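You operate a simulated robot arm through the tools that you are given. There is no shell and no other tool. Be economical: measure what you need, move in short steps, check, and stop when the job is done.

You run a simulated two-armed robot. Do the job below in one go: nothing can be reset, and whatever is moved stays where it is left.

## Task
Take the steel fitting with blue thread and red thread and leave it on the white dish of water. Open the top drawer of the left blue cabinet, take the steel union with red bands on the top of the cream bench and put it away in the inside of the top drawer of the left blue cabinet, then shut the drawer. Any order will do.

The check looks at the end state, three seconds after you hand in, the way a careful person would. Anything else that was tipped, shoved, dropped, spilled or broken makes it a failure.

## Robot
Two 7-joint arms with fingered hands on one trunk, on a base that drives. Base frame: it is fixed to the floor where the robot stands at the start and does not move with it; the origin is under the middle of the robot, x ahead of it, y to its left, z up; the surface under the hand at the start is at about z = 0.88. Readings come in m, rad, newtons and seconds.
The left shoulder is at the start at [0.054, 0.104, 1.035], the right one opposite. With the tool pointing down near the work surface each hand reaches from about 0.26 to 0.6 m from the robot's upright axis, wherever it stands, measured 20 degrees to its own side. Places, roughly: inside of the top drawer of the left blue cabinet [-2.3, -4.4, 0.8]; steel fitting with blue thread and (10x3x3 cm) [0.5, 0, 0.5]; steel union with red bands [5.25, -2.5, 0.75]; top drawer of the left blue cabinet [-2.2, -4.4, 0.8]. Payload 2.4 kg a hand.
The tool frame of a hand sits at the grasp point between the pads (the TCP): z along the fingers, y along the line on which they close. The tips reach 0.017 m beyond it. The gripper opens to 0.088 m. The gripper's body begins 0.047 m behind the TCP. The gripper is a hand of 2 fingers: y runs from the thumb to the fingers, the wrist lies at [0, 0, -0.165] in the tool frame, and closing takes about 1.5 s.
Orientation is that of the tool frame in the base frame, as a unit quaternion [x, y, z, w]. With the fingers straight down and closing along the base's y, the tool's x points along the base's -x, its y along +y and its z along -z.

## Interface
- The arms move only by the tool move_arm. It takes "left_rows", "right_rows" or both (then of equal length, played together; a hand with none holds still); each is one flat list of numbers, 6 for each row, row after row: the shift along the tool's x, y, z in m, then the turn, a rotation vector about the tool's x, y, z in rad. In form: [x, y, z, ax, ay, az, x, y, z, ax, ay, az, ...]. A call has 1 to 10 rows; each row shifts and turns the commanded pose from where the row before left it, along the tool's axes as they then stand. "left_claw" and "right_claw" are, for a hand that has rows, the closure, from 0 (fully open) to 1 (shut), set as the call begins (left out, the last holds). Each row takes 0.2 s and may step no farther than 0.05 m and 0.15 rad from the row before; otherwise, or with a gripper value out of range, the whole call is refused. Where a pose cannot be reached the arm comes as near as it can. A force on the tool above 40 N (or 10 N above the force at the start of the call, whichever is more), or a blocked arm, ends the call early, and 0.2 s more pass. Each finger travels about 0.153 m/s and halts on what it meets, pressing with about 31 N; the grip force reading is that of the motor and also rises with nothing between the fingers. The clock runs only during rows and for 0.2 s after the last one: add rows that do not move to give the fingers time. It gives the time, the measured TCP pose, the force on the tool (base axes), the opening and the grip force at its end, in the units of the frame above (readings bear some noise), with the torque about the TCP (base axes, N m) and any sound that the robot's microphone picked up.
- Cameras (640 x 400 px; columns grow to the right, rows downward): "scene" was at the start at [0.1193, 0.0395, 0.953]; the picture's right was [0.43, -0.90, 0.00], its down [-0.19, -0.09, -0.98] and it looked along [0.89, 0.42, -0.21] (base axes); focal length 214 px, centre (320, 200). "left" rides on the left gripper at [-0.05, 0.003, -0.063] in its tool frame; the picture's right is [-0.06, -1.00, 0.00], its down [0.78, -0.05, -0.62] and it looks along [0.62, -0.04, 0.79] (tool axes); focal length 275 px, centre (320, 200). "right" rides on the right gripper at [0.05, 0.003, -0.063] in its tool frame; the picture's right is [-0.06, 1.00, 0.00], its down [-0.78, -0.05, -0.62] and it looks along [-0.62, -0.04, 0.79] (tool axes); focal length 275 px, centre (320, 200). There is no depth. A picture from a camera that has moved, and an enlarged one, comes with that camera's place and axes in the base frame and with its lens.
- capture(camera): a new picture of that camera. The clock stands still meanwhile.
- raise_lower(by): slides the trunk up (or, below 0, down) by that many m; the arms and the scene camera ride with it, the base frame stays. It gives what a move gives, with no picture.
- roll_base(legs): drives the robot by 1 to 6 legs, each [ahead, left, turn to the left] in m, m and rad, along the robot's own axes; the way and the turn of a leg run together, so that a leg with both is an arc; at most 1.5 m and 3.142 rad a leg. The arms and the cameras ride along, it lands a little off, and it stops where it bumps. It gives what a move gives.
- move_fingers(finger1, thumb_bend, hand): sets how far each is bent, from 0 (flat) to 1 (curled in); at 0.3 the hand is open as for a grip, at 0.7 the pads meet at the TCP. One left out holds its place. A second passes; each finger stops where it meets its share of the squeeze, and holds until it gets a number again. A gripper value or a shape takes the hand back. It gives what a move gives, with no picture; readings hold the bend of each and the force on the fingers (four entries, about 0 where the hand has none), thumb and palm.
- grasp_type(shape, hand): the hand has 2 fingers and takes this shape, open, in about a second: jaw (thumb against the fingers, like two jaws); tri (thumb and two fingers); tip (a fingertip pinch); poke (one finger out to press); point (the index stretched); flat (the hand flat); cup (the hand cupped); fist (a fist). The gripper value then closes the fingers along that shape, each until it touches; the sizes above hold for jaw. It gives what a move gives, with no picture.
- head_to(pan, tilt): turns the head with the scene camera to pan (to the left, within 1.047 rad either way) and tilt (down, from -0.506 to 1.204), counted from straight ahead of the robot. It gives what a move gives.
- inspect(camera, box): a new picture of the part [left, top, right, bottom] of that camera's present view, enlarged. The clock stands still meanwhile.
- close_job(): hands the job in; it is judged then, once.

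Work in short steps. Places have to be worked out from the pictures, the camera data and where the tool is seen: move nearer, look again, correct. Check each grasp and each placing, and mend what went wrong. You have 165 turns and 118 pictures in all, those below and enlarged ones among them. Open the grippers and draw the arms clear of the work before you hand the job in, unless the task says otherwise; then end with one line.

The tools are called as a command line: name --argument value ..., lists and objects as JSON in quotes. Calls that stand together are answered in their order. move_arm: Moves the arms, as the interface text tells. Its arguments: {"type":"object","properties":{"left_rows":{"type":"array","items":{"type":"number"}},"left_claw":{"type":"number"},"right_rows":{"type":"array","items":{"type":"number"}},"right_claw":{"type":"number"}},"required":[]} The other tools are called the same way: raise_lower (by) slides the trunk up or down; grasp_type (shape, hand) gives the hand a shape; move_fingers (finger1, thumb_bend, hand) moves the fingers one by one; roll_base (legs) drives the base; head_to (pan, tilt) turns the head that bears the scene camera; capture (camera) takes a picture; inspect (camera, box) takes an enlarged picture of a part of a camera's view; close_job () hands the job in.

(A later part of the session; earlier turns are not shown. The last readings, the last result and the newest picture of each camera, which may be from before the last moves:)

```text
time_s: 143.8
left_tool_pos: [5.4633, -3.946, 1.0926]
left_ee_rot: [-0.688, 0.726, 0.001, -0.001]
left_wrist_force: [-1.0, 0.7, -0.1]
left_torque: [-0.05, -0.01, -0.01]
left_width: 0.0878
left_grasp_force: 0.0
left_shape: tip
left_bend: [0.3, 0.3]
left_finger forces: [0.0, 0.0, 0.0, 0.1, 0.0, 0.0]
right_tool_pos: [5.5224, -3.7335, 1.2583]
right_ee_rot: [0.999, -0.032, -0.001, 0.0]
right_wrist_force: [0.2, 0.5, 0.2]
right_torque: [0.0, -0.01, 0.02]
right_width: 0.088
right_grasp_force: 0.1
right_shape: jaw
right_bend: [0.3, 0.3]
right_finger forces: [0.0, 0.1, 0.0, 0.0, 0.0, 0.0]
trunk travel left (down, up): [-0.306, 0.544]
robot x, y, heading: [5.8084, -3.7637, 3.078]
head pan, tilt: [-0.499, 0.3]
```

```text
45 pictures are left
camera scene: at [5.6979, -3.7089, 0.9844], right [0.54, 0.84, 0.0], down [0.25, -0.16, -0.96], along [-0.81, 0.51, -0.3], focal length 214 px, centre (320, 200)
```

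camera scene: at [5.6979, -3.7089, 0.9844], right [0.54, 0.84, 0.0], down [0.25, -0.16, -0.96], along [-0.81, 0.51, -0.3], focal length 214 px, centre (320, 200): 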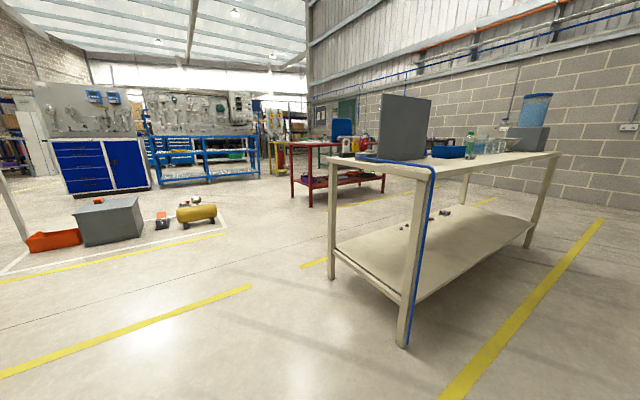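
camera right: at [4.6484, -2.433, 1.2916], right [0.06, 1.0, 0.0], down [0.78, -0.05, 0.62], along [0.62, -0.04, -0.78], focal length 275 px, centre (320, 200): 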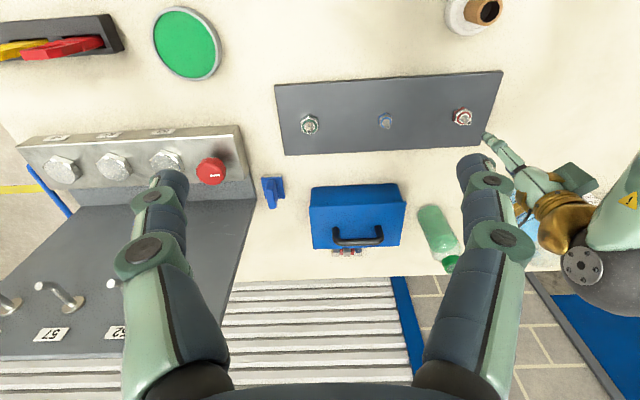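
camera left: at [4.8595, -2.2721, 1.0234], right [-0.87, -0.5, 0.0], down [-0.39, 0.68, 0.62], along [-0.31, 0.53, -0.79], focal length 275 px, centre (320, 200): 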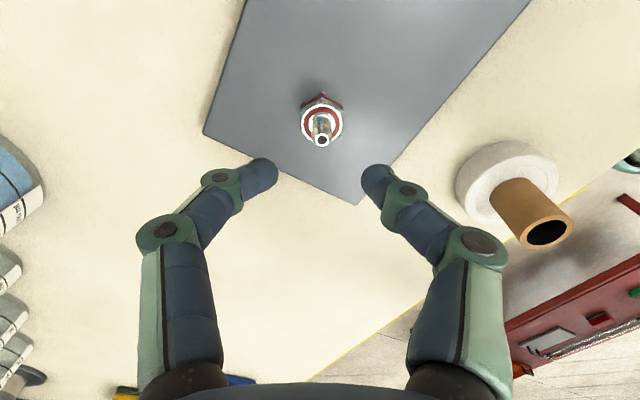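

Behind the bench the way is clear. I correct heading to π and strafe along the bench back until the left hand is level with the union.

roll_base --legs '[[0, 0, 0.064], [-0.05, -0.8, 0], [0, -0.77, 0]]'

head_to --pan 0.2 --tilt 0.5

capture --camera "scene"

```text
time_s: 152.3
left_tool_pos: [5.5279, -2.4114, 1.0925]
left_ee_rot: [0.708, -0.706, -0.001, 0.001]
left_wrist_force: [0.1, -0.5, -0.4]
left_torque: [0.0, -0.01, -0.01]
left_width: 0.0881
left_grasp_force: 0.1
left_shape: tip
left_bend: [0.3, 0.3]
left_finger forces: [0.0, 0.0, 0.0, 0.1, 0.1, 0.0]
right_tool_pos: [5.5766, -2.1951, 1.2574]
right_ee_rot: [1.0, -0.004, -0.001, 0.0]
right_wrist_force: [-0.1, 0.8, -0.2]
right_torque: [-0.02, -0.01, 0.01]
right_width: 0.088
right_grasp_force: 0.0
right_shape: jaw
right_bend: [0.3, 0.3]
right_finger forces: [0.1, 0.1, 0.0, 0.1, 0.0, 0.0]
trunk travel left (down, up): [-0.306, 0.544]
robot x, y, heading: [5.8657, -2.2043, 3.133]
head pan, tilt: [-0.499, 0.3]
```

```text
time_s: 153.3
left_tool_pos: [5.5279, -2.4104, 1.0925]
left_ee_rot: [0.708, -0.706, -0.001, 0.0]
left_wrist_force: [0.2, 0.4, -0.8]
left_torque: [-0.01, -0.01, 0.02]
left_width: 0.0882
left_grasp_force: 0.0
left_shape: tip
left_bend: [0.3, 0.3]
left_finger forces: [0.0, 0.0, 0.1, 0.1, 0.0, 0.0]
right_tool_pos: [5.5747, -2.1957, 1.2584]
right_ee_rot: [1.0, -0.005, -0.001, 0.0]
right_wrist_force: [0.4, -0.4, 0.8]
right_torque: [0.03, 0.0, -0.02]
right_width: 0.0878
right_grasp_force: 0.0
right_shape: jaw
right_bend: [0.3, 0.3]
right_finger forces: [0.0, 0.0, 0.0, 0.0, 0.0, 0.1]
trunk travel left (down, up): [-0.306, 0.544]
robot x, y, heading: [5.8643, -2.206, 3.133]
head pan, tilt: [0.201, 0.499]
```

```text
44 pictures are left
camera scene: at [5.7416, -2.2247, 0.966], right [-0.19, 0.98, 0.0], down [0.47, 0.09, -0.88], along [-0.86, -0.17, -0.48], focal length 214 px, centre (320, 200)
```

scene: 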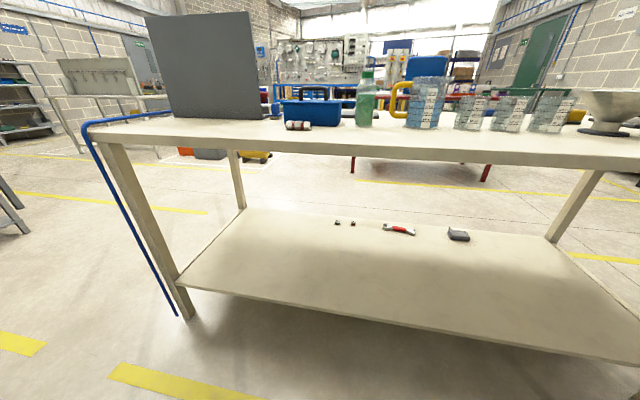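

The union is visible at the back edge, at about (5.14, -2.406). I drive closer and extend the left hand over it, then look.

roll_base --legs '[[0.18, 0, 0.008]]'

inspect --camera "scene" --box '[240, 80, 400, 180]'

```text
time_s: 154.8
left_tool_pos: [5.3519, -2.4115, 1.093]
left_ee_rot: [0.71, -0.705, 0.001, 0.001]
left_wrist_force: [-0.6, -0.4, -0.8]
left_torque: [-0.01, -0.02, -0.02]
left_width: 0.0883
left_grasp_force: 0.0
left_shape: tip
left_bend: [0.3, 0.3]
left_finger forces: [0.0, 0.1, 0.1, 0.1, 0.0, 0.0]
right_tool_pos: [5.3976, -2.1966, 1.2583]
right_ee_rot: [1.0, -0.001, 0.0, 0.0]
right_wrist_force: [-0.2, 0.2, -0.3]
right_torque: [-0.03, 0.01, 0.0]
right_width: 0.0882
right_grasp_force: 0.0
right_shape: jaw
right_bend: [0.3, 0.3]
right_finger forces: [0.0, 0.1, 0.0, 0.0, 0.0, 0.1]
trunk travel left (down, up): [-0.306, 0.544]
robot x, y, heading: [5.6889, -2.2061, 3.14]
head pan, tilt: [0.201, 0.499]
```

```text
4.00 times, centred on (320, 130) of scene
camera zoom: at [5.5646, -2.2242, 0.9659], right [-0.2, 0.98, 0.0], down [0.47, 0.09, -0.88], along [-0.86, -0.17, -0.48], focal length 858 px, centre (320, 480)
```

zoom: 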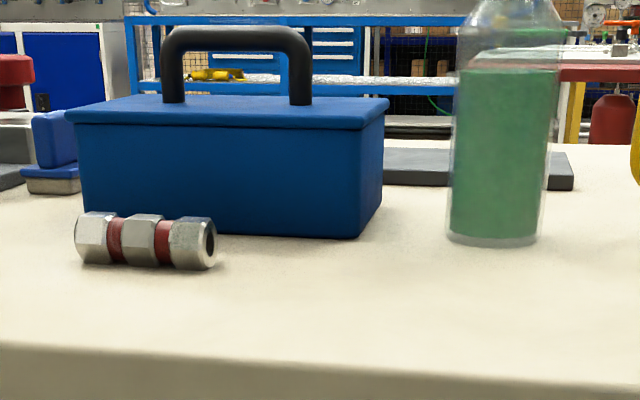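

Union centre is at about (5.136, -2.401), axis along y, with a 6.6 cm gap to the toolbox. I extend the left hand over it at height and look.

move_arm --left_rows '[-0.002, 0.0432, 0, 0, 0, 0, -0.002, 0.0432, 0, 0, 0, 0, -0.002, 0.0432, 0, 0, 0, 0, -0.002, 0.0432, 0, 0, 0, 0, -0.002, 0.0432, 0.01, 0, 0, 0, 0, 0, 0.04, 0, 0, 0, 0, 0, 0.04, 0, 0, 0]' --left_claw 0.3

capture --camera "left"

```text
time_s: 156.4
left_tool_pos: [5.1466, -2.4044, 1.0028]
left_ee_rot: [0.709, -0.705, 0.0, 0.0]
left_wrist_force: [-0.4, 0.4, -0.1]
left_torque: [0.01, -0.01, 0.03]
left_width: 0.062
left_grasp_force: 0.1
left_shape: tip
left_bend: [0.67, 0.64]
left_finger forces: [0.0, 0.0, 0.0, 0.0, 0.0, 0.0]
left hand out of reach, approached as far as the arm can: row 5
right_tool_pos: [5.3994, -2.1956, 1.257]
right_ee_rot: [1.0, -0.002, 0.0, -0.001]
right_wrist_force: [0.3, -0.3, -0.8]
right_torque: [-0.04, -0.02, 0.0]
right_width: 0.088
right_grasp_force: 0.1
right_shape: jaw
right_bend: [0.3, 0.3]
right_finger forces: [0.0, 0.0, 0.0, 0.0, 0.0, 0.0]
trunk travel left (down, up): [-0.306, 0.544]
robot x, y, heading: [5.6854, -2.2063, 3.14]
head pan, tilt: [0.201, 0.499]
```

```text
42 pictures are left
camera left: at [5.1453, -2.3524, 1.0655], right [1.0, 0.07, 0.0], down [0.06, -0.78, 0.62], along [0.04, -0.62, -0.79], focal length 275 px, centre (320, 200)
```

left: 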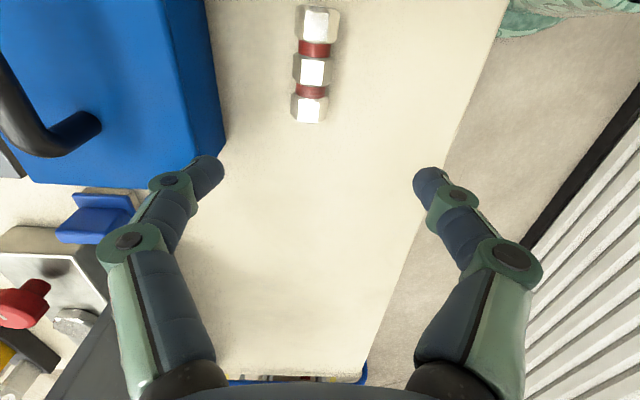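

The union centre refines to (5.1425, -2.399). I narrow the fingers a little, shift, and descend to z ≈ 0.915 for a final check.

move_arm --left_rows '[-0.0054, 0.004, 0.02, 0, 0, 0, 0, 0, 0.035, 0, 0, 0, 0, 0, 0.033, 0, 0, 0]' --left_claw 0.48

capture --camera "left"

inspect --camera "scene" --box '[230, 70, 350, 170]'

```text
time_s: 157.2
left_tool_pos: [5.1442, -2.3973, 0.915]
left_ee_rot: [0.71, -0.705, -0.001, 0.001]
left_wrist_force: [-0.4, -0.2, 0.0]
left_torque: [0.01, -0.01, -0.02]
left_width: 0.0462
left_grasp_force: 0.1
left_shape: tip
left_bend: [0.72, 0.7]
left_finger forces: [0.1, 0.1, 0.0, 0.0, 0.0, 0.0]
right_tool_pos: [5.3989, -2.1963, 1.2579]
right_ee_rot: [1.0, -0.001, -0.001, 0.0]
right_wrist_force: [0.7, -0.6, -1.1]
right_torque: [-0.01, 0.02, -0.04]
right_width: 0.0879
right_grasp_force: 0.0
right_shape: jaw
right_bend: [0.3, 0.3]
right_finger forces: [0.0, 0.0, 0.1, 0.0, 0.1, 0.0]
trunk travel left (down, up): [-0.306, 0.544]
robot x, y, heading: [5.6896, -2.2066, 3.138]
head pan, tilt: [0.201, 0.499]
```

```text
41 pictures are left
camera left: at [5.1411, -2.3467, 0.9762], right [1.0, 0.07, 0.0], down [0.06, -0.78, 0.62], along [0.04, -0.62, -0.79], focal length 275 px, centre (320, 200)
```

left: 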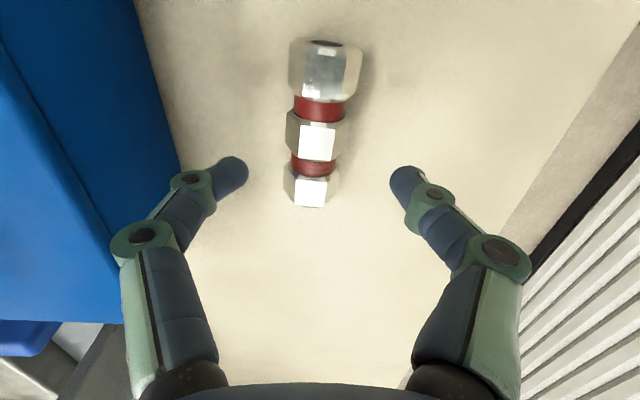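

```text
4.00 times, centred on (290, 120) of scene
camera zoom: at [5.5648, -2.2243, 0.966], right [-0.2, 0.98, 0.0], down [0.47, 0.09, -0.88], along [-0.86, -0.17, -0.48], focal length 858 px, centre (440, 520)
```

zoom: 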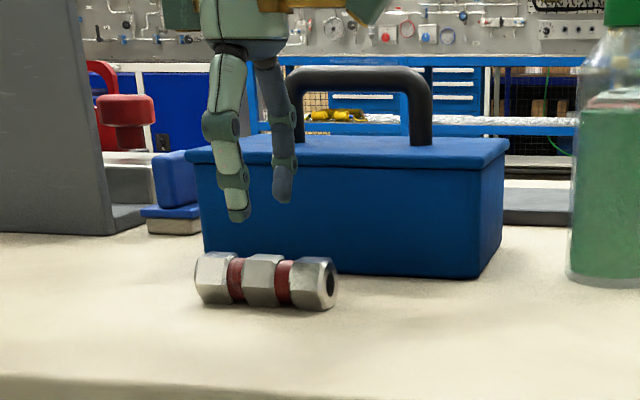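

Aligned within 3 mm. I descend to z ≈ 0.870 (tips just above the bench) and close on the middle hex.

move_arm --left_rows '[0.003, 0.001, 0.025, 0, 0, 0, 0, 0, 0.02, 0, 0, 0]'

move_arm --left_rows '[0, 0, 0, 0, 0, 0, 0, 0, 0, 0, 0, 0, 0, 0, 0, 0, 0, 0, 0, 0, 0, 0, 0, 0]' --left_claw 1

capture --camera "left"

```text
time_s: 157.8
left_tool_pos: [5.1433, -2.4003, 0.8707]
left_ee_rot: [0.71, -0.705, 0.0, 0.001]
left_wrist_force: [0.2, -1.6, 0.4]
left_torque: [-0.06, 0.0, -0.01]
left_width: 0.0461
left_grasp_force: 0.0
left_shape: tip
left_bend: [0.72, 0.7]
left_finger forces: [0.0, 0.1, 0.0, 0.0, 0.1, 0.1]
right_tool_pos: [5.3998, -2.1968, 1.2578]
right_ee_rot: [1.0, -0.002, -0.001, 0.001]
right_wrist_force: [-0.6, 0.1, -0.8]
right_torque: [0.01, 0.03, 0.01]
right_width: 0.0878
right_grasp_force: 0.2
right_shape: jaw
right_bend: [0.3, 0.3]
right_finger forces: [0.0, 0.0, 0.0, 0.0, 0.0, 0.0]
trunk travel left (down, up): [-0.306, 0.544]
robot x, y, heading: [5.6839, -2.2058, 3.142]
head pan, tilt: [0.201, 0.499]
```

```text
time_s: 158.8
left_tool_pos: [5.1422, -2.4002, 0.8688]
left_ee_rot: [0.71, -0.704, -0.001, 0.002]
left_wrist_force: [-0.8, 0.7, -0.8]
left_torque: [0.01, -0.02, -0.02]
left_width: 0.0169
left_grasp_force: 30.7
left_shape: tip
left_bend: [0.74, 0.72]
left_finger forces: [23.1, 0.1, 0.1, 0.0, 23.0, 0.0]
right_tool_pos: [5.3991, -2.1966, 1.2578]
right_ee_rot: [1.0, -0.001, 0.0, 0.0]
right_wrist_force: [-0.1, -0.4, 0.1]
right_torque: [-0.03, 0.05, -0.01]
right_width: 0.0879
right_grasp_force: 0.0
right_shape: jaw
right_bend: [0.3, 0.3]
right_finger forces: [0.1, 0.1, 0.1, 0.1, 0.0, 0.1]
trunk travel left (down, up): [-0.306, 0.544]
robot x, y, heading: [5.6879, -2.2072, 3.134]
head pan, tilt: [0.201, 0.499]
```

```text
39 pictures are left
camera left: at [5.1405, -2.3486, 0.9324], right [1.0, 0.07, 0.0], down [0.06, -0.78, 0.62], along [0.04, -0.62, -0.79], focal length 275 px, centre (320, 200)
```

left: 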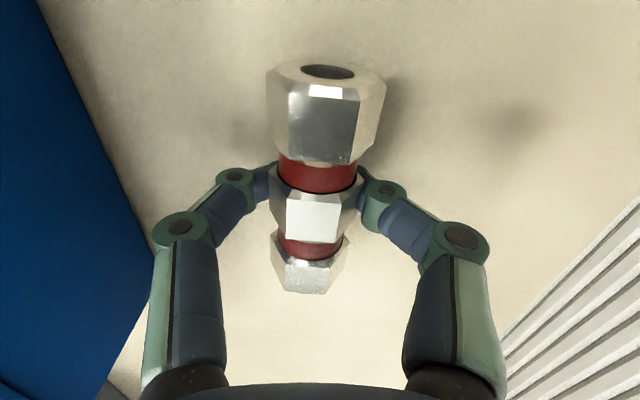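

Gripped. I lift slowly and check that it comes along.

move_arm --left_rows '[0, 0, -0.005, 0, 0, 0, 0, 0, -0.01, 0, 0, 0, 0, 0, -0.02, 0, 0, 0, 0, 0, -0.03, 0, 0, 0, 0, 0, -0.04, 0, 0, 0, 0, 0, -0.03, 0, 0, 0]'

capture --camera "left"

```text
time_s: 160.2
left_tool_pos: [5.1415, -2.4013, 1.0078]
left_ee_rot: [0.71, -0.704, -0.001, 0.001]
left_wrist_force: [0.7, 0.4, -0.3]
left_torque: [0.02, 0.01, 0.02]
left_width: 0.0175
left_grasp_force: 31.5
left_shape: tip
left_bend: [0.75, 0.73]
left_finger forces: [22.7, 0.0, 0.1, 0.0, 22.9, 0.1]
right_tool_pos: [5.3998, -2.1958, 1.2575]
right_ee_rot: [1.0, -0.002, -0.001, 0.0]
right_wrist_force: [0.3, 0.6, -0.2]
right_torque: [0.0, -0.03, 0.01]
right_width: 0.0879
right_grasp_force: 0.1
right_shape: jaw
right_bend: [0.3, 0.3]
right_finger forces: [0.1, 0.0, 0.1, 0.0, 0.0, 0.0]
trunk travel left (down, up): [-0.306, 0.544]
robot x, y, heading: [5.6861, -2.2053, 3.14]
head pan, tilt: [0.201, 0.499]
```

```text
38 pictures are left
camera left: at [5.1402, -2.35, 1.0697], right [1.0, 0.07, 0.0], down [0.06, -0.78, 0.62], along [0.04, -0.62, -0.79], focal length 275 px, centre (320, 200)
```

left: 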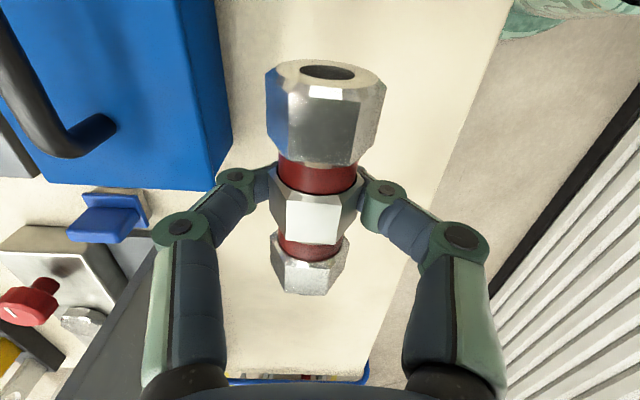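

The union is lifted securely. I back off from the bench, tuck the arm, and drive around the bench end the way I came.

roll_base --legs '[[-0.2, 0, 0]]'

move_arm --left_rows '[0, -0.042, -0.01, 0, 0, 0, 0, -0.042, -0.01, 0, 0, 0, 0, -0.042, -0.01, 0, 0, 0, 0, -0.042, -0.01, 0, 0, 0, 0, -0.042, -0.01, 0, 0, 0]'

roll_base --legs '[[0, 1.4, 0], [0, 0.16, 0], [1.4, 0, 0], [0.55, 0, 0], [0, -0.82, 0]]'

head_to --pan 0 --tilt 0.2

capture --camera "scene"

```text
time_s: 161.8
left_tool_pos: [5.3442, -2.401, 1.0079]
left_ee_rot: [0.71, -0.704, 0.0, 0.0]
left_wrist_force: [-0.9, 0.1, -0.4]
left_torque: [-0.01, -0.01, 0.0]
left_width: 0.0172
left_grasp_force: 30.5
left_shape: tip
left_bend: [0.75, 0.73]
left_finger forces: [22.7, 0.0, 0.0, 0.0, 22.8, 0.1]
right_tool_pos: [5.6005, -2.1971, 1.2577]
right_ee_rot: [1.0, -0.002, -0.001, 0.0]
right_wrist_force: [0.4, -0.3, -0.6]
right_torque: [0.0, -0.01, 0.0]
right_width: 0.0881
right_grasp_force: 0.1
right_shape: jaw
right_bend: [0.3, 0.3]
right_finger forces: [0.0, 0.0, 0.0, 0.0, 0.0, 0.0]
trunk travel left (down, up): [-0.306, 0.544]
robot x, y, heading: [5.886, -2.2115, 3.135]
head pan, tilt: [0.201, 0.499]
```

```text
time_s: 163.0
left_tool_pos: [5.5516, -2.4009, 1.057]
left_ee_rot: [0.71, -0.704, -0.001, 0.001]
left_wrist_force: [0.0, 0.5, -0.7]
left_torque: [-0.02, 0.02, 0.02]
left_width: 0.0173
left_grasp_force: 30.3
left_shape: tip
left_bend: [0.75, 0.73]
left_finger forces: [22.4, 0.1, 0.0, 0.1, 22.3, 0.1]
right_tool_pos: [5.601, -2.1976, 1.2587]
right_ee_rot: [1.0, -0.002, -0.001, 0.0]
right_wrist_force: [0.3, 0.5, 0.6]
right_torque: [0.0, 0.04, 0.03]
right_width: 0.0877
right_grasp_force: 0.0
right_shape: jaw
right_bend: [0.3, 0.3]
right_finger forces: [0.0, 0.0, 0.0, 0.1, 0.1, 0.0]
trunk travel left (down, up): [-0.306, 0.544]
robot x, y, heading: [5.8884, -2.2086, 3.138]
head pan, tilt: [0.201, 0.499]
```

```text
time_s: 184.4
left_tool_pos: [3.5763, -3.1687, 1.0583]
left_ee_rot: [0.713, -0.701, -0.001, 0.001]
left_wrist_force: [-0.4, 0.7, -0.2]
left_torque: [0.04, -0.01, -0.01]
left_width: 0.017
left_grasp_force: 30.9
left_shape: tip
left_bend: [0.75, 0.73]
left_finger forces: [22.2, 0.0, 0.1, 0.1, 22.1, 0.0]
right_tool_pos: [3.6233, -2.9647, 1.2581]
right_ee_rot: [1.0, 0.004, -0.001, 0.0]
right_wrist_force: [-0.2, -0.3, 0.0]
right_torque: [-0.01, 0.01, 0.04]
right_width: 0.0878
right_grasp_force: 0.0
right_shape: jaw
right_bend: [0.3, 0.3]
right_finger forces: [0.1, 0.0, 0.1, 0.1, 0.0, 0.0]
trunk travel left (down, up): [-0.306, 0.544]
robot x, y, heading: [3.911, -2.9739, -3.137]
head pan, tilt: [0.201, 0.499]
```

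```text
time_s: 185.2
left_tool_pos: [3.5756, -3.1691, 1.0579]
left_ee_rot: [0.713, -0.701, -0.001, 0.0]
left_wrist_force: [-0.9, -0.2, -0.2]
left_torque: [0.0, 0.03, 0.02]
left_width: 0.0172
left_grasp_force: 31.0
left_shape: tip
left_bend: [0.75, 0.73]
left_finger forces: [22.2, 0.0, 0.0, 0.1, 22.1, 0.1]
right_tool_pos: [3.6229, -2.9633, 1.2567]
right_ee_rot: [1.0, 0.004, 0.0, 0.0]
right_wrist_force: [0.6, 0.5, 0.3]
right_torque: [0.0, -0.01, 0.03]
right_width: 0.0879
right_grasp_force: 0.2
right_shape: jaw
right_bend: [0.3, 0.3]
right_finger forces: [0.0, 0.0, 0.0, 0.0, 0.1, 0.1]
trunk travel left (down, up): [-0.306, 0.544]
robot x, y, heading: [3.9109, -2.9756, -3.132]
head pan, tilt: [0.0, 0.201]
```

```text
37 pictures are left
camera scene: at [3.7846, -2.9729, 0.9936], right [-0.01, 1.0, 0.0], down [0.2, 0.0, -0.98], along [-0.98, -0.01, -0.2], focal length 214 px, centre (320, 200)
```

scene: 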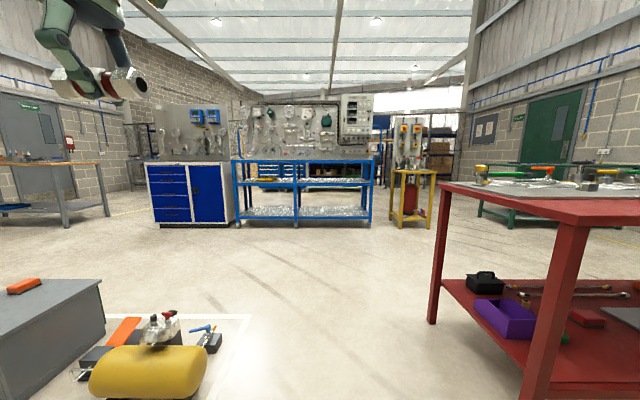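

The corridor ahead is clear. The drawer cabinet seen through the blue rack, near y ≈ -4.5, is likely the target. I drive through the corridor and then by the known passage between the green bench and the yellow table.

roll_base --legs '[[0.4, -0.08, -0.01], [1.4, 0, 0], [0.6, -1.2, 0], [0, -0.78, 0]]'

head_to --pan 0.2 --tilt 0.2

capture --camera "scene"

```text
time_s: 204.5
left_tool_pos: [1.1278, -1.1519, 1.0572]
left_ee_rot: [0.721, -0.693, 0.0, 0.0]
left_wrist_force: [1.1, 0.1, 0.1]
left_torque: [-0.02, -0.01, 0.03]
left_width: 0.0171
left_grasp_force: 31.1
left_shape: tip
left_bend: [0.75, 0.73]
left_finger forces: [22.1, 0.0, 0.0, 0.1, 22.0, 0.0]
right_tool_pos: [1.1694, -0.9456, 1.2586]
right_ee_rot: [1.0, 0.015, -0.001, 0.0]
right_wrist_force: [-0.4, -1.2, -0.4]
right_torque: [0.0, 0.0, 0.0]
right_width: 0.0879
right_grasp_force: 0.0
right_shape: jaw
right_bend: [0.3, 0.3]
right_finger forces: [0.1, 0.1, 0.1, 0.0, 0.0, 0.1]
trunk travel left (down, up): [-0.306, 0.544]
robot x, y, heading: [1.4599, -0.9501, -3.107]
head pan, tilt: [0.0, 0.201]
```

```text
time_s: 205.2
left_tool_pos: [1.1279, -1.1511, 1.0574]
left_ee_rot: [0.721, -0.693, -0.001, 0.001]
left_wrist_force: [0.1, 0.8, -0.6]
left_torque: [0.01, -0.02, -0.02]
left_width: 0.0172
left_grasp_force: 30.6
left_shape: tip
left_bend: [0.75, 0.73]
left_finger forces: [22.1, 0.0, 0.1, 0.0, 22.0, 0.0]
right_tool_pos: [1.1705, -0.9461, 1.2581]
right_ee_rot: [1.0, 0.015, -0.001, 0.0]
right_wrist_force: [-0.6, 0.1, 0.3]
right_torque: [-0.02, -0.02, -0.02]
right_width: 0.0878
right_grasp_force: 0.1
right_shape: jaw
right_bend: [0.3, 0.3]
right_finger forces: [0.1, 0.0, 0.0, 0.0, 0.0, 0.0]
trunk travel left (down, up): [-0.306, 0.544]
robot x, y, heading: [1.4564, -0.9467, -3.115]
head pan, tilt: [0.201, 0.201]
```

```text
36 pictures are left
camera scene: at [1.3346, -0.969, 0.9937], right [-0.23, 0.97, 0.0], down [0.19, 0.05, -0.98], along [-0.95, -0.22, -0.2], focal length 214 px, centre (320, 200)
```

scene: 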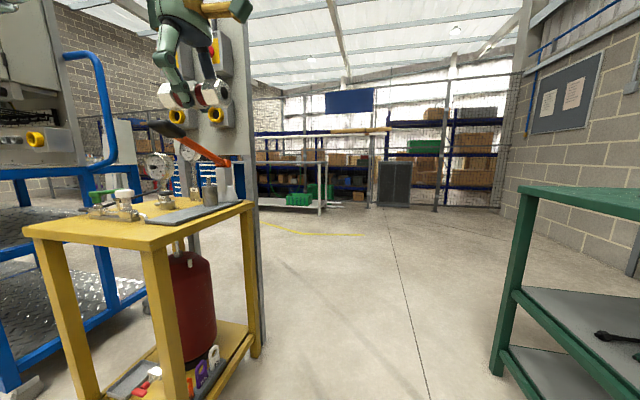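

The passage is clear (yellow leg at y ≈ -1.5, bench leg at -0.36). I drive through and look left.

roll_base --legs '[[0, 0, -0.03], [1.4, 0, 0], [1.0, 0, 0]]'

head_to --pan 0.9 --tilt 0.2

capture --camera "scene"

```text
time_s: 217.5
left_tool_pos: [-1.302, -1.1578, 1.0571]
left_ee_rot: [0.715, -0.699, -0.002, -0.001]
left_wrist_force: [0.7, 0.3, -0.5]
left_torque: [-0.01, 0.0, 0.02]
left_width: 0.0172
left_grasp_force: 31.1
left_shape: tip
left_bend: [0.75, 0.73]
left_finger forces: [22.0, 0.1, 0.1, 0.0, 22.0, 0.0]
right_tool_pos: [-1.256, -0.9535, 1.2588]
right_ee_rot: [1.0, 0.006, -0.001, 0.0]
right_wrist_force: [-0.6, 0.6, 0.8]
right_torque: [0.02, -0.02, 0.02]
right_width: 0.0879
right_grasp_force: 0.1
right_shape: jaw
right_bend: [0.3, 0.3]
right_finger forces: [0.1, 0.0, 0.1, 0.0, 0.0, 0.0]
trunk travel left (down, up): [-0.306, 0.544]
robot x, y, heading: [-0.9655, -0.9615, -3.135]
head pan, tilt: [0.201, 0.201]
```

```text
time_s: 218.6
left_tool_pos: [-1.3021, -1.1596, 1.0583]
left_ee_rot: [0.715, -0.699, 0.0, 0.001]
left_wrist_force: [0.1, -0.3, -0.9]
left_torque: [0.01, 0.0, -0.01]
left_width: 0.0171
left_grasp_force: 31.0
left_shape: tip
left_bend: [0.75, 0.73]
left_finger forces: [22.0, 0.1, 0.0, 0.0, 21.9, 0.0]
right_tool_pos: [-1.258, -0.9536, 1.2577]
right_ee_rot: [1.0, 0.006, -0.001, 0.0]
right_wrist_force: [-0.3, -0.2, 0.4]
right_torque: [-0.01, 0.0, 0.01]
right_width: 0.0884
right_grasp_force: 0.0
right_shape: jaw
right_bend: [0.3, 0.3]
right_finger forces: [0.1, 0.0, 0.0, 0.0, 0.1, 0.0]
trunk travel left (down, up): [-0.306, 0.544]
robot x, y, heading: [-0.9681, -0.9632, -3.13]
head pan, tilt: [0.901, 0.201]
```

```text
35 pictures are left
camera scene: at [-1.084, -1.004, 0.9921], right [-0.46, 0.89, 0.0], down [0.19, 0.1, -0.98], along [-0.87, -0.45, -0.22], focal length 214 px, centre (320, 200)
```

scene: 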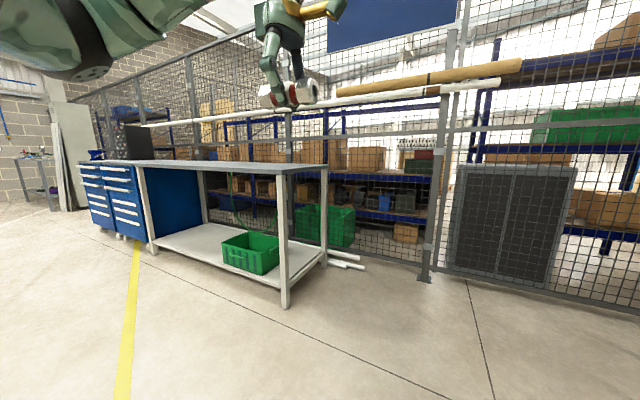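

The two blue drawer cabinets are at the worktop's far end, facing +x. The left one (toward -y) is centred around y ≈ -4.45. The floor is clear, so I strafe along.

roll_base --legs '[[0, 0, -0.01], [0, 1.4, 0], [0, 1.4, 0], [0, 0.5, 0]]'

head_to --pan 0.1 --tilt 0.35

capture --camera "scene"

```text
time_s: 235.0
left_tool_pos: [-1.2367, -4.4695, 1.0582]
left_ee_rot: [0.723, -0.691, -0.001, 0.0]
left_wrist_force: [0.7, 0.3, -0.4]
left_torque: [-0.02, -0.04, 0.03]
left_width: 0.0172
left_grasp_force: 30.7
left_shape: tip
left_bend: [0.75, 0.73]
left_finger forces: [21.8, 0.0, 0.1, 0.0, 21.7, 0.1]
right_tool_pos: [-1.196, -4.2623, 1.2571]
right_ee_rot: [1.0, 0.017, -0.001, 0.0]
right_wrist_force: [-0.9, 0.2, -0.1]
right_torque: [-0.01, 0.01, 0.01]
right_width: 0.0878
right_grasp_force: 0.0
right_shape: jaw
right_bend: [0.3, 0.3]
right_finger forces: [0.0, 0.0, 0.1, 0.0, 0.1, 0.0]
trunk travel left (down, up): [-0.306, 0.544]
robot x, y, heading: [-0.9048, -4.2642, -3.108]
head pan, tilt: [0.901, 0.201]
```

```text
time_s: 236.1
left_tool_pos: [-1.2371, -4.4686, 1.0577]
left_ee_rot: [0.723, -0.691, -0.001, 0.001]
left_wrist_force: [0.1, -0.6, -1.1]
left_torque: [-0.01, 0.02, -0.01]
left_width: 0.0171
left_grasp_force: 30.7
left_shape: tip
left_bend: [0.75, 0.73]
left_finger forces: [21.9, 0.0, 0.1, 0.1, 21.7, 0.0]
right_tool_pos: [-1.1945, -4.2618, 1.2582]
right_ee_rot: [1.0, 0.017, -0.001, 0.001]
right_wrist_force: [0.5, -0.8, 0.1]
right_torque: [0.02, 0.0, 0.02]
right_width: 0.0879
right_grasp_force: 0.1
right_shape: jaw
right_bend: [0.3, 0.3]
right_finger forces: [0.1, 0.1, 0.0, 0.0, 0.0, 0.0]
trunk travel left (down, up): [-0.306, 0.544]
robot x, y, heading: [-0.9069, -4.2596, -3.11]
head pan, tilt: [0.099, 0.351]
```

```text
34 pictures are left
camera scene: at [-1.033, -4.2755, 0.9797], right [-0.13, 0.99, 0.0], down [0.34, 0.05, -0.94], along [-0.93, -0.12, -0.34], focal length 214 px, centre (320, 200)
```

scene: 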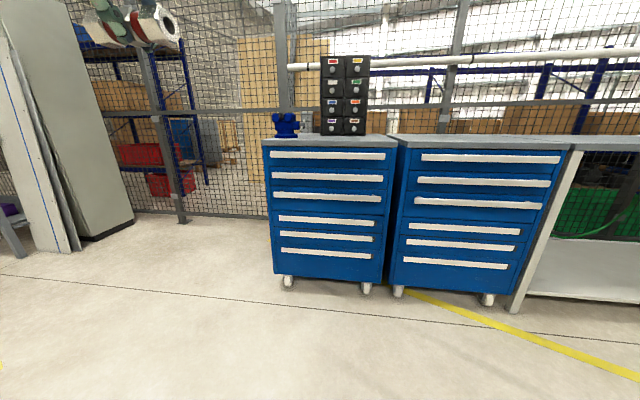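

The left cabinet's top handle strip spans y ≈ -4.65 to -4.11 at z ≈ 0.825, front x ≈ -2.1. I enlarge it to see its shape.

inspect --camera "scene" --box '[255, 125, 405, 215]'

```text
4.27 times, centred on (330, 170) of scene
camera zoom: at [-1.033, -4.2755, 0.9797], right [-0.13, 0.99, 0.0], down [0.34, 0.05, -0.94], along [-0.93, -0.12, -0.34], focal length 915 px, centre (277, 328)
```

zoom: 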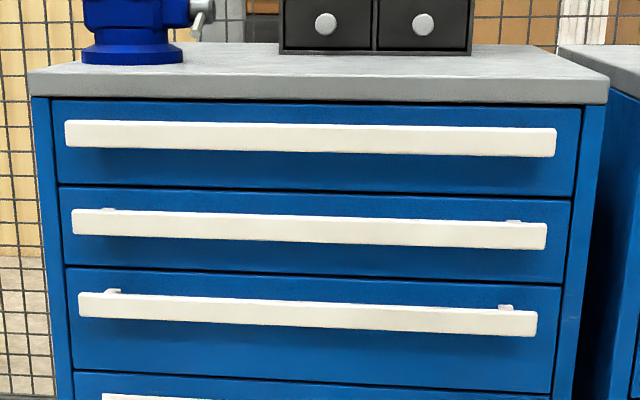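

It's a bar handle on end posts. I'll pinch it with the right hand pointed forward and closing vertically, then pull by driving back. First I square up and approach, then start reorienting the right hand.

roll_base --legs '[[0, 0, -0.03], [0.25, 0.12, 0]]'

move_arm --right_rows '[-0.034, 0, 0.034, 0, 0, 0, -0.034, 0, 0.034, 0, 0, 0, -0.034, 0, 0.034, 0, 0, 0, -0.034, 0, 0.034, 0, 0, 0, -0.034, 0, 0.034, 0, 0, 0, 0, 0, 0.02, 0, -0.15, 0, 0, 0, 0.02, 0, -0.15, 0, 0, 0, 0.01, 0, -0.15, 0, 0, 0, 0.0, 0, -0.15, 0, 0, 0, 0, 0, -0.15, 0]'

move_arm --right_rows '[0, 0, 0, 0, -0.14, 0, 0, 0, 0, 0, -0.14, 0, 0, 0, 0, 0, -0.14, 0, 0, 0, 0, 0, -0.14, 0, 0, 0, 0, 0, -0.13, 0, 0, 0, 0, 0, -0.13, 0]'

```text
time_s: 238.5
left_tool_pos: [-1.5013, -4.5762, 1.0565]
left_ee_rot: [0.709, -0.705, -0.001, 0.0]
left_wrist_force: [-0.3, 0.1, -0.6]
left_torque: [-0.02, 0.01, -0.04]
left_width: 0.0173
left_grasp_force: 30.8
left_shape: tip
left_bend: [0.75, 0.73]
left_finger forces: [21.9, 0.0, 0.1, 0.0, 21.6, 0.0]
right_tool_pos: [-1.4517, -4.3715, 1.2578]
right_ee_rot: [1.0, -0.003, -0.001, 0.0]
right_wrist_force: [-0.1, -1.0, 0.5]
right_torque: [0.02, 0.01, -0.03]
right_width: 0.0879
right_grasp_force: 0.2
right_shape: jaw
right_bend: [0.3, 0.3]
right_finger forces: [0.1, 0.0, 0.0, 0.0, 0.0, 0.0]
trunk travel left (down, up): [-0.306, 0.544]
robot x, y, heading: [-1.1637, -4.3802, 3.133]
head pan, tilt: [0.099, 0.351]
```

```text
time_s: 240.7
left_tool_pos: [-1.5002, -4.5758, 1.0571]
left_ee_rot: [0.709, -0.705, -0.001, 0.001]
left_wrist_force: [0.3, -0.5, -0.6]
left_torque: [0.01, -0.01, -0.05]
left_width: 0.0176
left_grasp_force: 30.7
left_shape: tip
left_bend: [0.75, 0.73]
left_finger forces: [21.7, 0.0, 0.0, 0.1, 21.6, 0.0]
right_tool_pos: [-1.6293, -4.371, 1.0388]
right_ee_rot: [0.93, -0.002, -0.368, 0.0]
right_wrist_force: [-0.2, 0.3, 0.5]
right_torque: [0.0, -0.02, -0.03]
right_width: 0.088
right_grasp_force: 0.1
right_shape: jaw
right_bend: [0.3, 0.3]
right_finger forces: [0.0, 0.1, 0.0, 0.0, 0.1, 0.0]
trunk travel left (down, up): [-0.306, 0.544]
robot x, y, heading: [-1.1621, -4.3795, 3.138]
head pan, tilt: [0.099, 0.351]
```

```text
time_s: 242.1
left_tool_pos: [-1.5014, -4.5761, 1.0561]
left_ee_rot: [0.71, -0.705, 0.0, 0.001]
left_wrist_force: [0.0, 0.3, -0.7]
left_torque: [0.01, 0.04, -0.02]
left_width: 0.0172
left_grasp_force: 31.0
left_shape: tip
left_bend: [0.75, 0.73]
left_finger forces: [21.7, 0.1, 0.1, 0.0, 21.7, 0.1]
right_tool_pos: [-1.6285, -4.3708, 1.038]
right_ee_rot: [-0.706, 0.001, 0.708, 0.002]
right_wrist_force: [0.6, 0.0, -0.3]
right_torque: [0.01, 0.0, 0.0]
right_width: 0.0879
right_grasp_force: 0.0
right_shape: jaw
right_bend: [0.3, 0.3]
right_finger forces: [0.0, 0.1, 0.1, 0.0, 0.0, 0.0]
trunk travel left (down, up): [-0.306, 0.544]
robot x, y, heading: [-1.1633, -4.385, 3.139]
head pan, tilt: [0.099, 0.351]
```

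The right hand now points forward at the cabinet. I lower it to about z 0.86 and roll it 90° so that it closes vertically.

move_arm --right_rows '[0.036, 0, 0, 0, 0, 0.15, 0, -0.036, 0, 0, 0, 0, 0, 0, 0, 0, 0, 0.15, 0, 0, 0, 0, 0, 0.15, 0, 0, 0, 0, 0, 0.15, 0, 0, 0, 0, 0, 0.15]'

```text
time_s: 243.5
left_tool_pos: [-1.5007, -4.575, 1.0577]
left_ee_rot: [0.709, -0.705, -0.001, 0.001]
left_wrist_force: [0.3, 0.2, -1.1]
left_torque: [0.0, -0.01, -0.01]
left_width: 0.0172
left_grasp_force: 31.2
left_shape: tip
left_bend: [0.75, 0.73]
left_finger forces: [21.7, 0.0, 0.0, 0.0, 21.6, 0.1]
right_tool_pos: [-1.6292, -4.3337, 0.9985]
right_ee_rot: [-0.657, 0.261, 0.659, -0.257]
right_wrist_force: [0.1, 0.1, -0.1]
right_torque: [-0.01, 0.03, -0.05]
right_width: 0.0879
right_grasp_force: 0.1
right_shape: jaw
right_bend: [0.3, 0.3]
right_finger forces: [0.0, 0.1, 0.0, 0.0, 0.0, 0.1]
trunk travel left (down, up): [-0.306, 0.544]
robot x, y, heading: [-1.1619, -4.38, 3.136]
head pan, tilt: [0.099, 0.351]
```

The roll works. I finish the remaining 0.82 rad and then lower (tool -y is down).

move_arm --right_rows '[0, 0, 0, 0, 0, 0.137, 0, 0, 0, 0, 0, 0.137, 0, 0, 0, 0, 0, 0.137, 0, 0, 0, 0, 0, 0.137, 0, 0, 0, 0, 0, 0.137, 0, 0, 0, 0, 0, 0.136, 0, -0.045, 0, 0, 0, 0, 0, -0.045, 0, 0, 0, 0, 0, -0.045, 0, 0, 0, 0, 0, -0.035, 0, 0, 0, 0]'

capture --camera "right"

capture --camera "scene"

```text
time_s: 245.6
left_tool_pos: [-1.5009, -4.5759, 1.0565]
left_ee_rot: [0.709, -0.705, -0.001, 0.001]
left_wrist_force: [0.2, -0.9, -0.1]
left_torque: [-0.03, 0.01, -0.05]
left_width: 0.0173
left_grasp_force: 30.9
left_shape: tip
left_bend: [0.75, 0.73]
left_finger forces: [21.6, 0.0, 0.0, 0.0, 21.4, 0.1]
right_tool_pos: [-1.6299, -4.2977, 0.8295]
right_ee_rot: [-0.542, 0.449, 0.543, -0.458]
right_wrist_force: [1.0, 1.3, -0.6]
right_torque: [0.03, -0.02, -0.02]
right_width: 0.0877
right_grasp_force: 0.1
right_shape: jaw
right_bend: [0.3, 0.3]
right_finger forces: [0.0, 0.1, 0.1, 0.0, 0.0, 0.0]
trunk travel left (down, up): [-0.306, 0.544]
robot x, y, heading: [-1.1676, -4.3821, 3.134]
head pan, tilt: [0.099, 0.351]
stopped in row 10 (right hand): the arm was blocked; the commanded pose is now the measured one
```

```text
32 pictures are left
camera right: at [-1.5662, -4.3463, 0.8241], right [0.01, -0.12, 0.99], down [0.61, 0.79, 0.09], along [-0.79, 0.61, 0.08], focal length 275 px, centre (320, 200)
```

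right: 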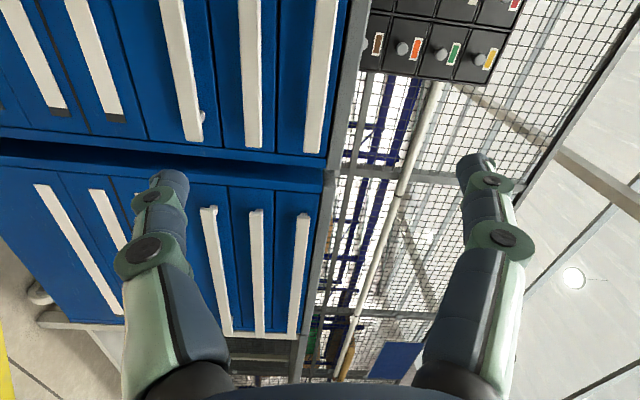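

```text
31 pictures are left
camera scene: at [-1.29, -4.3908, 0.9796], right [-0.09, 1.0, 0.0], down [0.34, 0.03, -0.94], along [-0.93, -0.09, -0.34], focal length 214 px, centre (320, 200)
```

scene: 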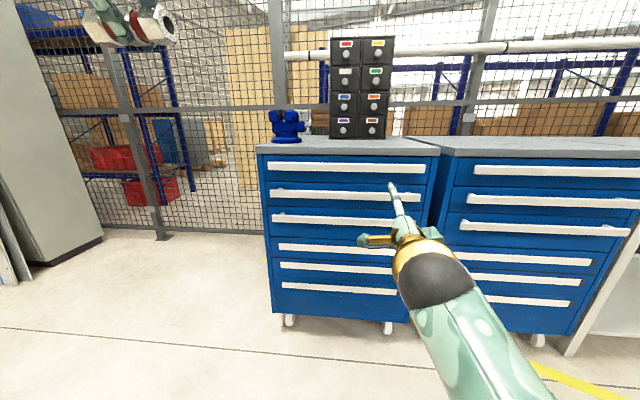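

Combining the views, the bar is at about x ≈ -2.01, z ≈ 0.838. The roll stopped about 11° short (joint limit), which is fine for this bar. I partly close the fingers, nudge up 8 mm, and drive forward 0.28 m.

move_arm --right_rows '[0, 0.008, 0, 0, 0, 0, 0, 0, 0, 0, 0, 0]' --right_claw 0.4

roll_base --legs '[[0.28, 0, 0]]'

capture --camera "right"

inspect --camera "scene" --box '[240, 110, 480, 260]'

```text
time_s: 246.2
left_tool_pos: [-1.5012, -4.576, 1.0575]
left_ee_rot: [0.709, -0.705, 0.0, 0.001]
left_wrist_force: [0.1, 0.0, -0.3]
left_torque: [0.0, 0.01, 0.0]
left_width: 0.0174
left_grasp_force: 31.1
left_shape: tip
left_bend: [0.75, 0.73]
left_finger forces: [21.7, 0.1, 0.1, 0.0, 21.4, 0.0]
right_tool_pos: [-1.6306, -4.3001, 0.8387]
right_ee_rot: [0.541, -0.45, -0.541, 0.46]
right_wrist_force: [-0.3, 0.3, -0.4]
right_torque: [0.0, -0.01, -0.01]
right_width: 0.0535
right_grasp_force: 0.1
right_shape: jaw
right_bend: [0.71, 0.71]
right_finger forces: [0.0, 0.1, 0.0, 0.0, 0.1, 0.0]
trunk travel left (down, up): [-0.306, 0.544]
robot x, y, heading: [-1.1628, -4.3812, 3.136]
head pan, tilt: [0.099, 0.351]
```

```text
time_s: 248.2
left_tool_pos: [-1.7818, -4.5752, 1.0565]
left_ee_rot: [0.71, -0.704, 0.0, 0.001]
left_wrist_force: [-0.1, 0.3, -0.4]
left_torque: [-0.03, 0.02, -0.01]
left_width: 0.0174
left_grasp_force: 30.8
left_shape: tip
left_bend: [0.75, 0.73]
left_finger forces: [21.8, 0.1, 0.0, 0.1, 21.5, 0.1]
right_tool_pos: [-1.9108, -4.2999, 0.8383]
right_ee_rot: [0.542, -0.449, -0.542, 0.46]
right_wrist_force: [-1.1, 0.4, -0.8]
right_torque: [-0.01, -0.01, 0.0]
right_width: 0.0531
right_grasp_force: 0.0
right_shape: jaw
right_bend: [0.71, 0.71]
right_finger forces: [0.0, 0.0, 0.0, 0.1, 0.0, 0.0]
trunk travel left (down, up): [-0.306, 0.544]
robot x, y, heading: [-1.4454, -4.3822, 3.138]
head pan, tilt: [0.099, 0.351]
```

```text
30 pictures are left
camera right: at [-1.8464, -4.3482, 0.8327], right [0.01, -0.11, 0.99], down [0.61, 0.79, 0.08], along [-0.79, 0.61, 0.08], focal length 275 px, centre (320, 200)
```

right: 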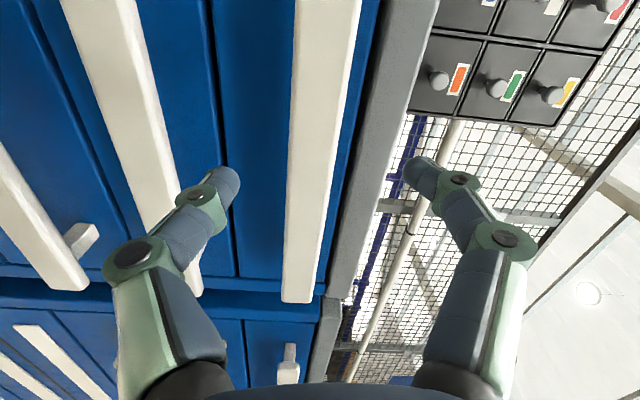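

```text
2.67 times, centred on (360, 185) of scene
camera zoom: at [-1.57, -4.3897, 0.9797], right [-0.1, 1.0, 0.0], down [0.34, 0.03, -0.94], along [-0.93, -0.09, -0.34], focal length 572 px, centre (213, 240)
```

zoom: 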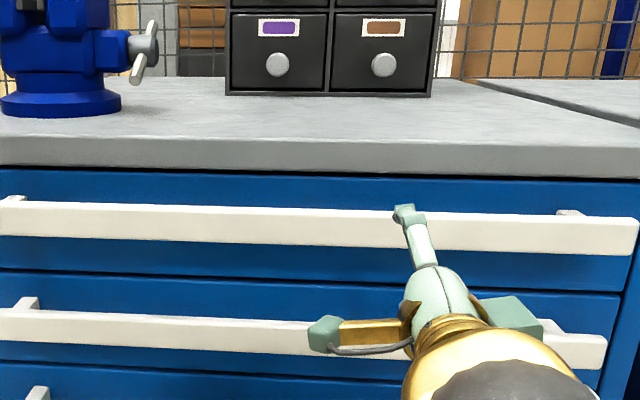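

The bar sits between the fingers, front face at x ≈ -1.995. I advance the hand with the arm (force-guarded) by 8.5 cm.

move_arm --right_rows '[0, 0, 0.025, 0, 0, 0, 0, 0, 0.025, 0, 0, 0, 0, 0, 0.02, 0, 0, 0, 0, 0, 0.015, 0, 0, 0]'

capture --camera "right"

inspect --camera "scene" --box '[300, 140, 480, 250]'

```text
time_s: 248.9
left_tool_pos: [-1.7811, -4.5738, 1.0569]
left_ee_rot: [0.71, -0.704, -0.002, 0.0]
left_wrist_force: [-0.4, -0.4, -0.5]
left_torque: [-0.01, -0.03, -0.03]
left_width: 0.0171
left_grasp_force: 31.0
left_shape: tip
left_bend: [0.75, 0.73]
left_finger forces: [21.7, 0.0, 0.1, 0.0, 21.5, 0.1]
right_tool_pos: [-1.9136, -4.2884, 0.7531]
right_ee_rot: [0.599, -0.477, -0.499, 0.405]
right_wrist_force: [-0.2, 0.4, 0.0]
right_torque: [0.02, 0.02, -0.02]
right_width: 0.0533
right_grasp_force: 0.1
right_shape: jaw
right_bend: [0.71, 0.71]
right_finger forces: [0.0, 0.0, 0.0, 0.1, 0.0, 0.0]
trunk travel left (down, up): [-0.306, 0.544]
robot x, y, heading: [-1.4483, -4.38, 3.142]
head pan, tilt: [0.099, 0.351]
stopped in row 3 (right hand): the arm was blocked; the commanded pose is now the measured one
```

```text
28 pictures are left
camera right: at [-1.8505, -4.3364, 0.7568], right [-0.17, -0.15, 0.97], down [0.58, 0.78, 0.23], along [-0.79, 0.61, -0.04], focal length 275 px, centre (320, 200)
```

right: 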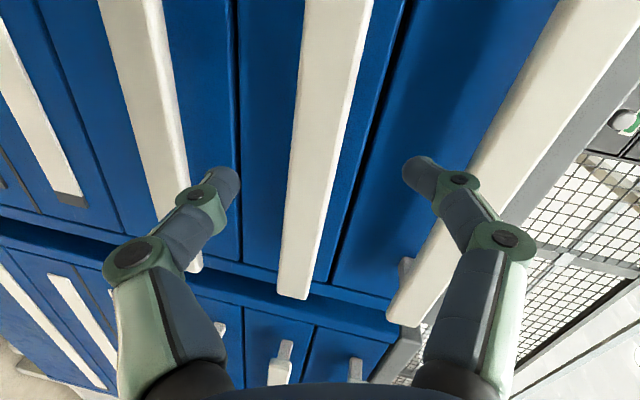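

```text
3.56 times, centred on (390, 195) of scene
camera zoom: at [-1.57, -4.3897, 0.9797], right [-0.1, 1.0, 0.0], down [0.34, 0.03, -0.94], along [-0.93, -0.09, -0.34], focal length 763 px, centre (71, 218)
```

zoom: 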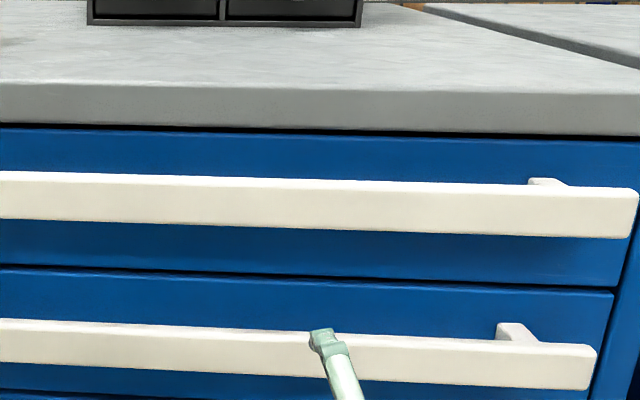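

The arm hit a limit while extending and sagged down. I back off, lower the trunk to relax the wrist, then restore height and orientation.

roll_base --legs '[[-0.12, 0, 0]]'

raise_lower --by -0.13

move_arm --right_rows '[0, 0.03, 0, -0.06, -0.01, 0.07, 0, 0.03, 0, -0.06, -0.01, 0.07, 0, 0.03, 0, -0.05, -0.01, 0.07, 0, 0.035, 0, 0, 0, 0, 0, 0.035, 0, 0, 0, 0]'

```text
time_s: 250.1
left_tool_pos: [-1.659, -4.5755, 1.0557]
left_ee_rot: [0.71, -0.704, -0.001, 0.001]
left_wrist_force: [-0.1, 0.6, -0.7]
left_torque: [-0.02, -0.01, 0.01]
left_width: 0.0173
left_grasp_force: 31.3
left_shape: tip
left_bend: [0.75, 0.73]
left_finger forces: [21.7, 0.1, 0.0, 0.1, 21.5, 0.0]
right_tool_pos: [-1.7922, -4.2876, 0.7529]
right_ee_rot: [0.599, -0.478, -0.499, 0.404]
right_wrist_force: [-1.2, 0.0, -0.6]
right_torque: [-0.03, -0.02, -0.02]
right_width: 0.0531
right_grasp_force: 0.0
right_shape: jaw
right_bend: [0.71, 0.71]
right_finger forces: [0.0, 0.1, 0.0, 0.0, 0.0, 0.0]
trunk travel left (down, up): [-0.306, 0.544]
robot x, y, heading: [-1.3231, -4.3826, 3.138]
head pan, tilt: [0.099, 0.351]
```

```text
time_s: 251.7
left_tool_pos: [-1.6578, -4.5739, 0.9268]
left_ee_rot: [0.709, -0.705, -0.001, 0.0]
left_wrist_force: [-0.3, 0.5, -1.5]
left_torque: [0.01, 0.03, 0.01]
left_width: 0.0174
left_grasp_force: 31.0
left_shape: tip
left_bend: [0.75, 0.73]
left_finger forces: [21.6, 0.0, 0.0, 0.1, 21.6, 0.0]
right_tool_pos: [-1.7943, -4.2752, 0.6219]
right_ee_rot: [0.606, -0.465, -0.51, 0.395]
right_wrist_force: [-0.5, 0.0, 0.0]
right_torque: [0.02, -0.02, 0.0]
right_width: 0.0531
right_grasp_force: 0.0
right_shape: jaw
right_bend: [0.71, 0.71]
right_finger forces: [0.0, 0.0, 0.1, 0.0, 0.1, 0.0]
trunk travel left (down, up): [-0.176, 0.674]
robot x, y, heading: [-1.3238, -4.382, 3.134]
head pan, tilt: [0.099, 0.351]
```

```text
time_s: 252.7
left_tool_pos: [-1.6584, -4.575, 0.9271]
left_ee_rot: [0.709, -0.705, -0.002, 0.0]
left_wrist_force: [0.1, 0.2, -1.5]
left_torque: [0.04, -0.03, 0.0]
left_width: 0.0174
left_grasp_force: 30.3
left_shape: tip
left_bend: [0.75, 0.73]
left_finger forces: [21.5, 0.0, 0.0, 0.1, 21.5, 0.1]
right_tool_pos: [-1.8004, -4.2775, 0.7234]
right_ee_rot: [0.539, -0.461, -0.531, 0.463]
right_wrist_force: [-0.2, -1.1, 0.6]
right_torque: [0.01, 0.01, -0.01]
right_width: 0.0531
right_grasp_force: 0.1
right_shape: jaw
right_bend: [0.71, 0.71]
right_finger forces: [0.1, 0.0, 0.0, 0.0, 0.1, 0.1]
trunk travel left (down, up): [-0.176, 0.674]
robot x, y, heading: [-1.3239, -4.3854, 3.138]
head pan, tilt: [0.099, 0.351]
stopped in row 4 (right hand): the arm was blocked; the commanded pose is now the measured one
```

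The block seems to be the wrist-roll limit. I unroll slightly (about 8°) and raise.

move_arm --right_rows '[0, 0, 0, 0, 0, -0.1, 0, 0.04, 0, 0, 0, -0.04, 0, 0.04, 0, 0, 0, 0, 0, 0.035, 0, 0, 0, 0]'

```text
time_s: 253.7
left_tool_pos: [-1.6592, -4.5753, 0.9272]
left_ee_rot: [0.71, -0.705, -0.003, 0.0]
left_wrist_force: [0.5, 0.4, -1.1]
left_torque: [0.02, -0.02, 0.01]
left_width: 0.0173
left_grasp_force: 30.5
left_shape: tip
left_bend: [0.75, 0.73]
left_finger forces: [21.5, 0.0, 0.1, 0.1, 21.5, 0.1]
right_tool_pos: [-1.8009, -4.307, 0.8318]
right_ee_rot: [0.573, -0.418, -0.565, 0.422]
right_wrist_force: [-0.2, 0.4, -0.2]
right_torque: [0.02, 0.03, -0.02]
right_width: 0.0531
right_grasp_force: 0.0
right_shape: jaw
right_bend: [0.71, 0.71]
right_finger forces: [0.0, 0.0, 0.0, 0.1, 0.0, 0.0]
trunk travel left (down, up): [-0.176, 0.674]
robot x, y, heading: [-1.3212, -4.3778, 3.134]
head pan, tilt: [0.099, 0.351]
```

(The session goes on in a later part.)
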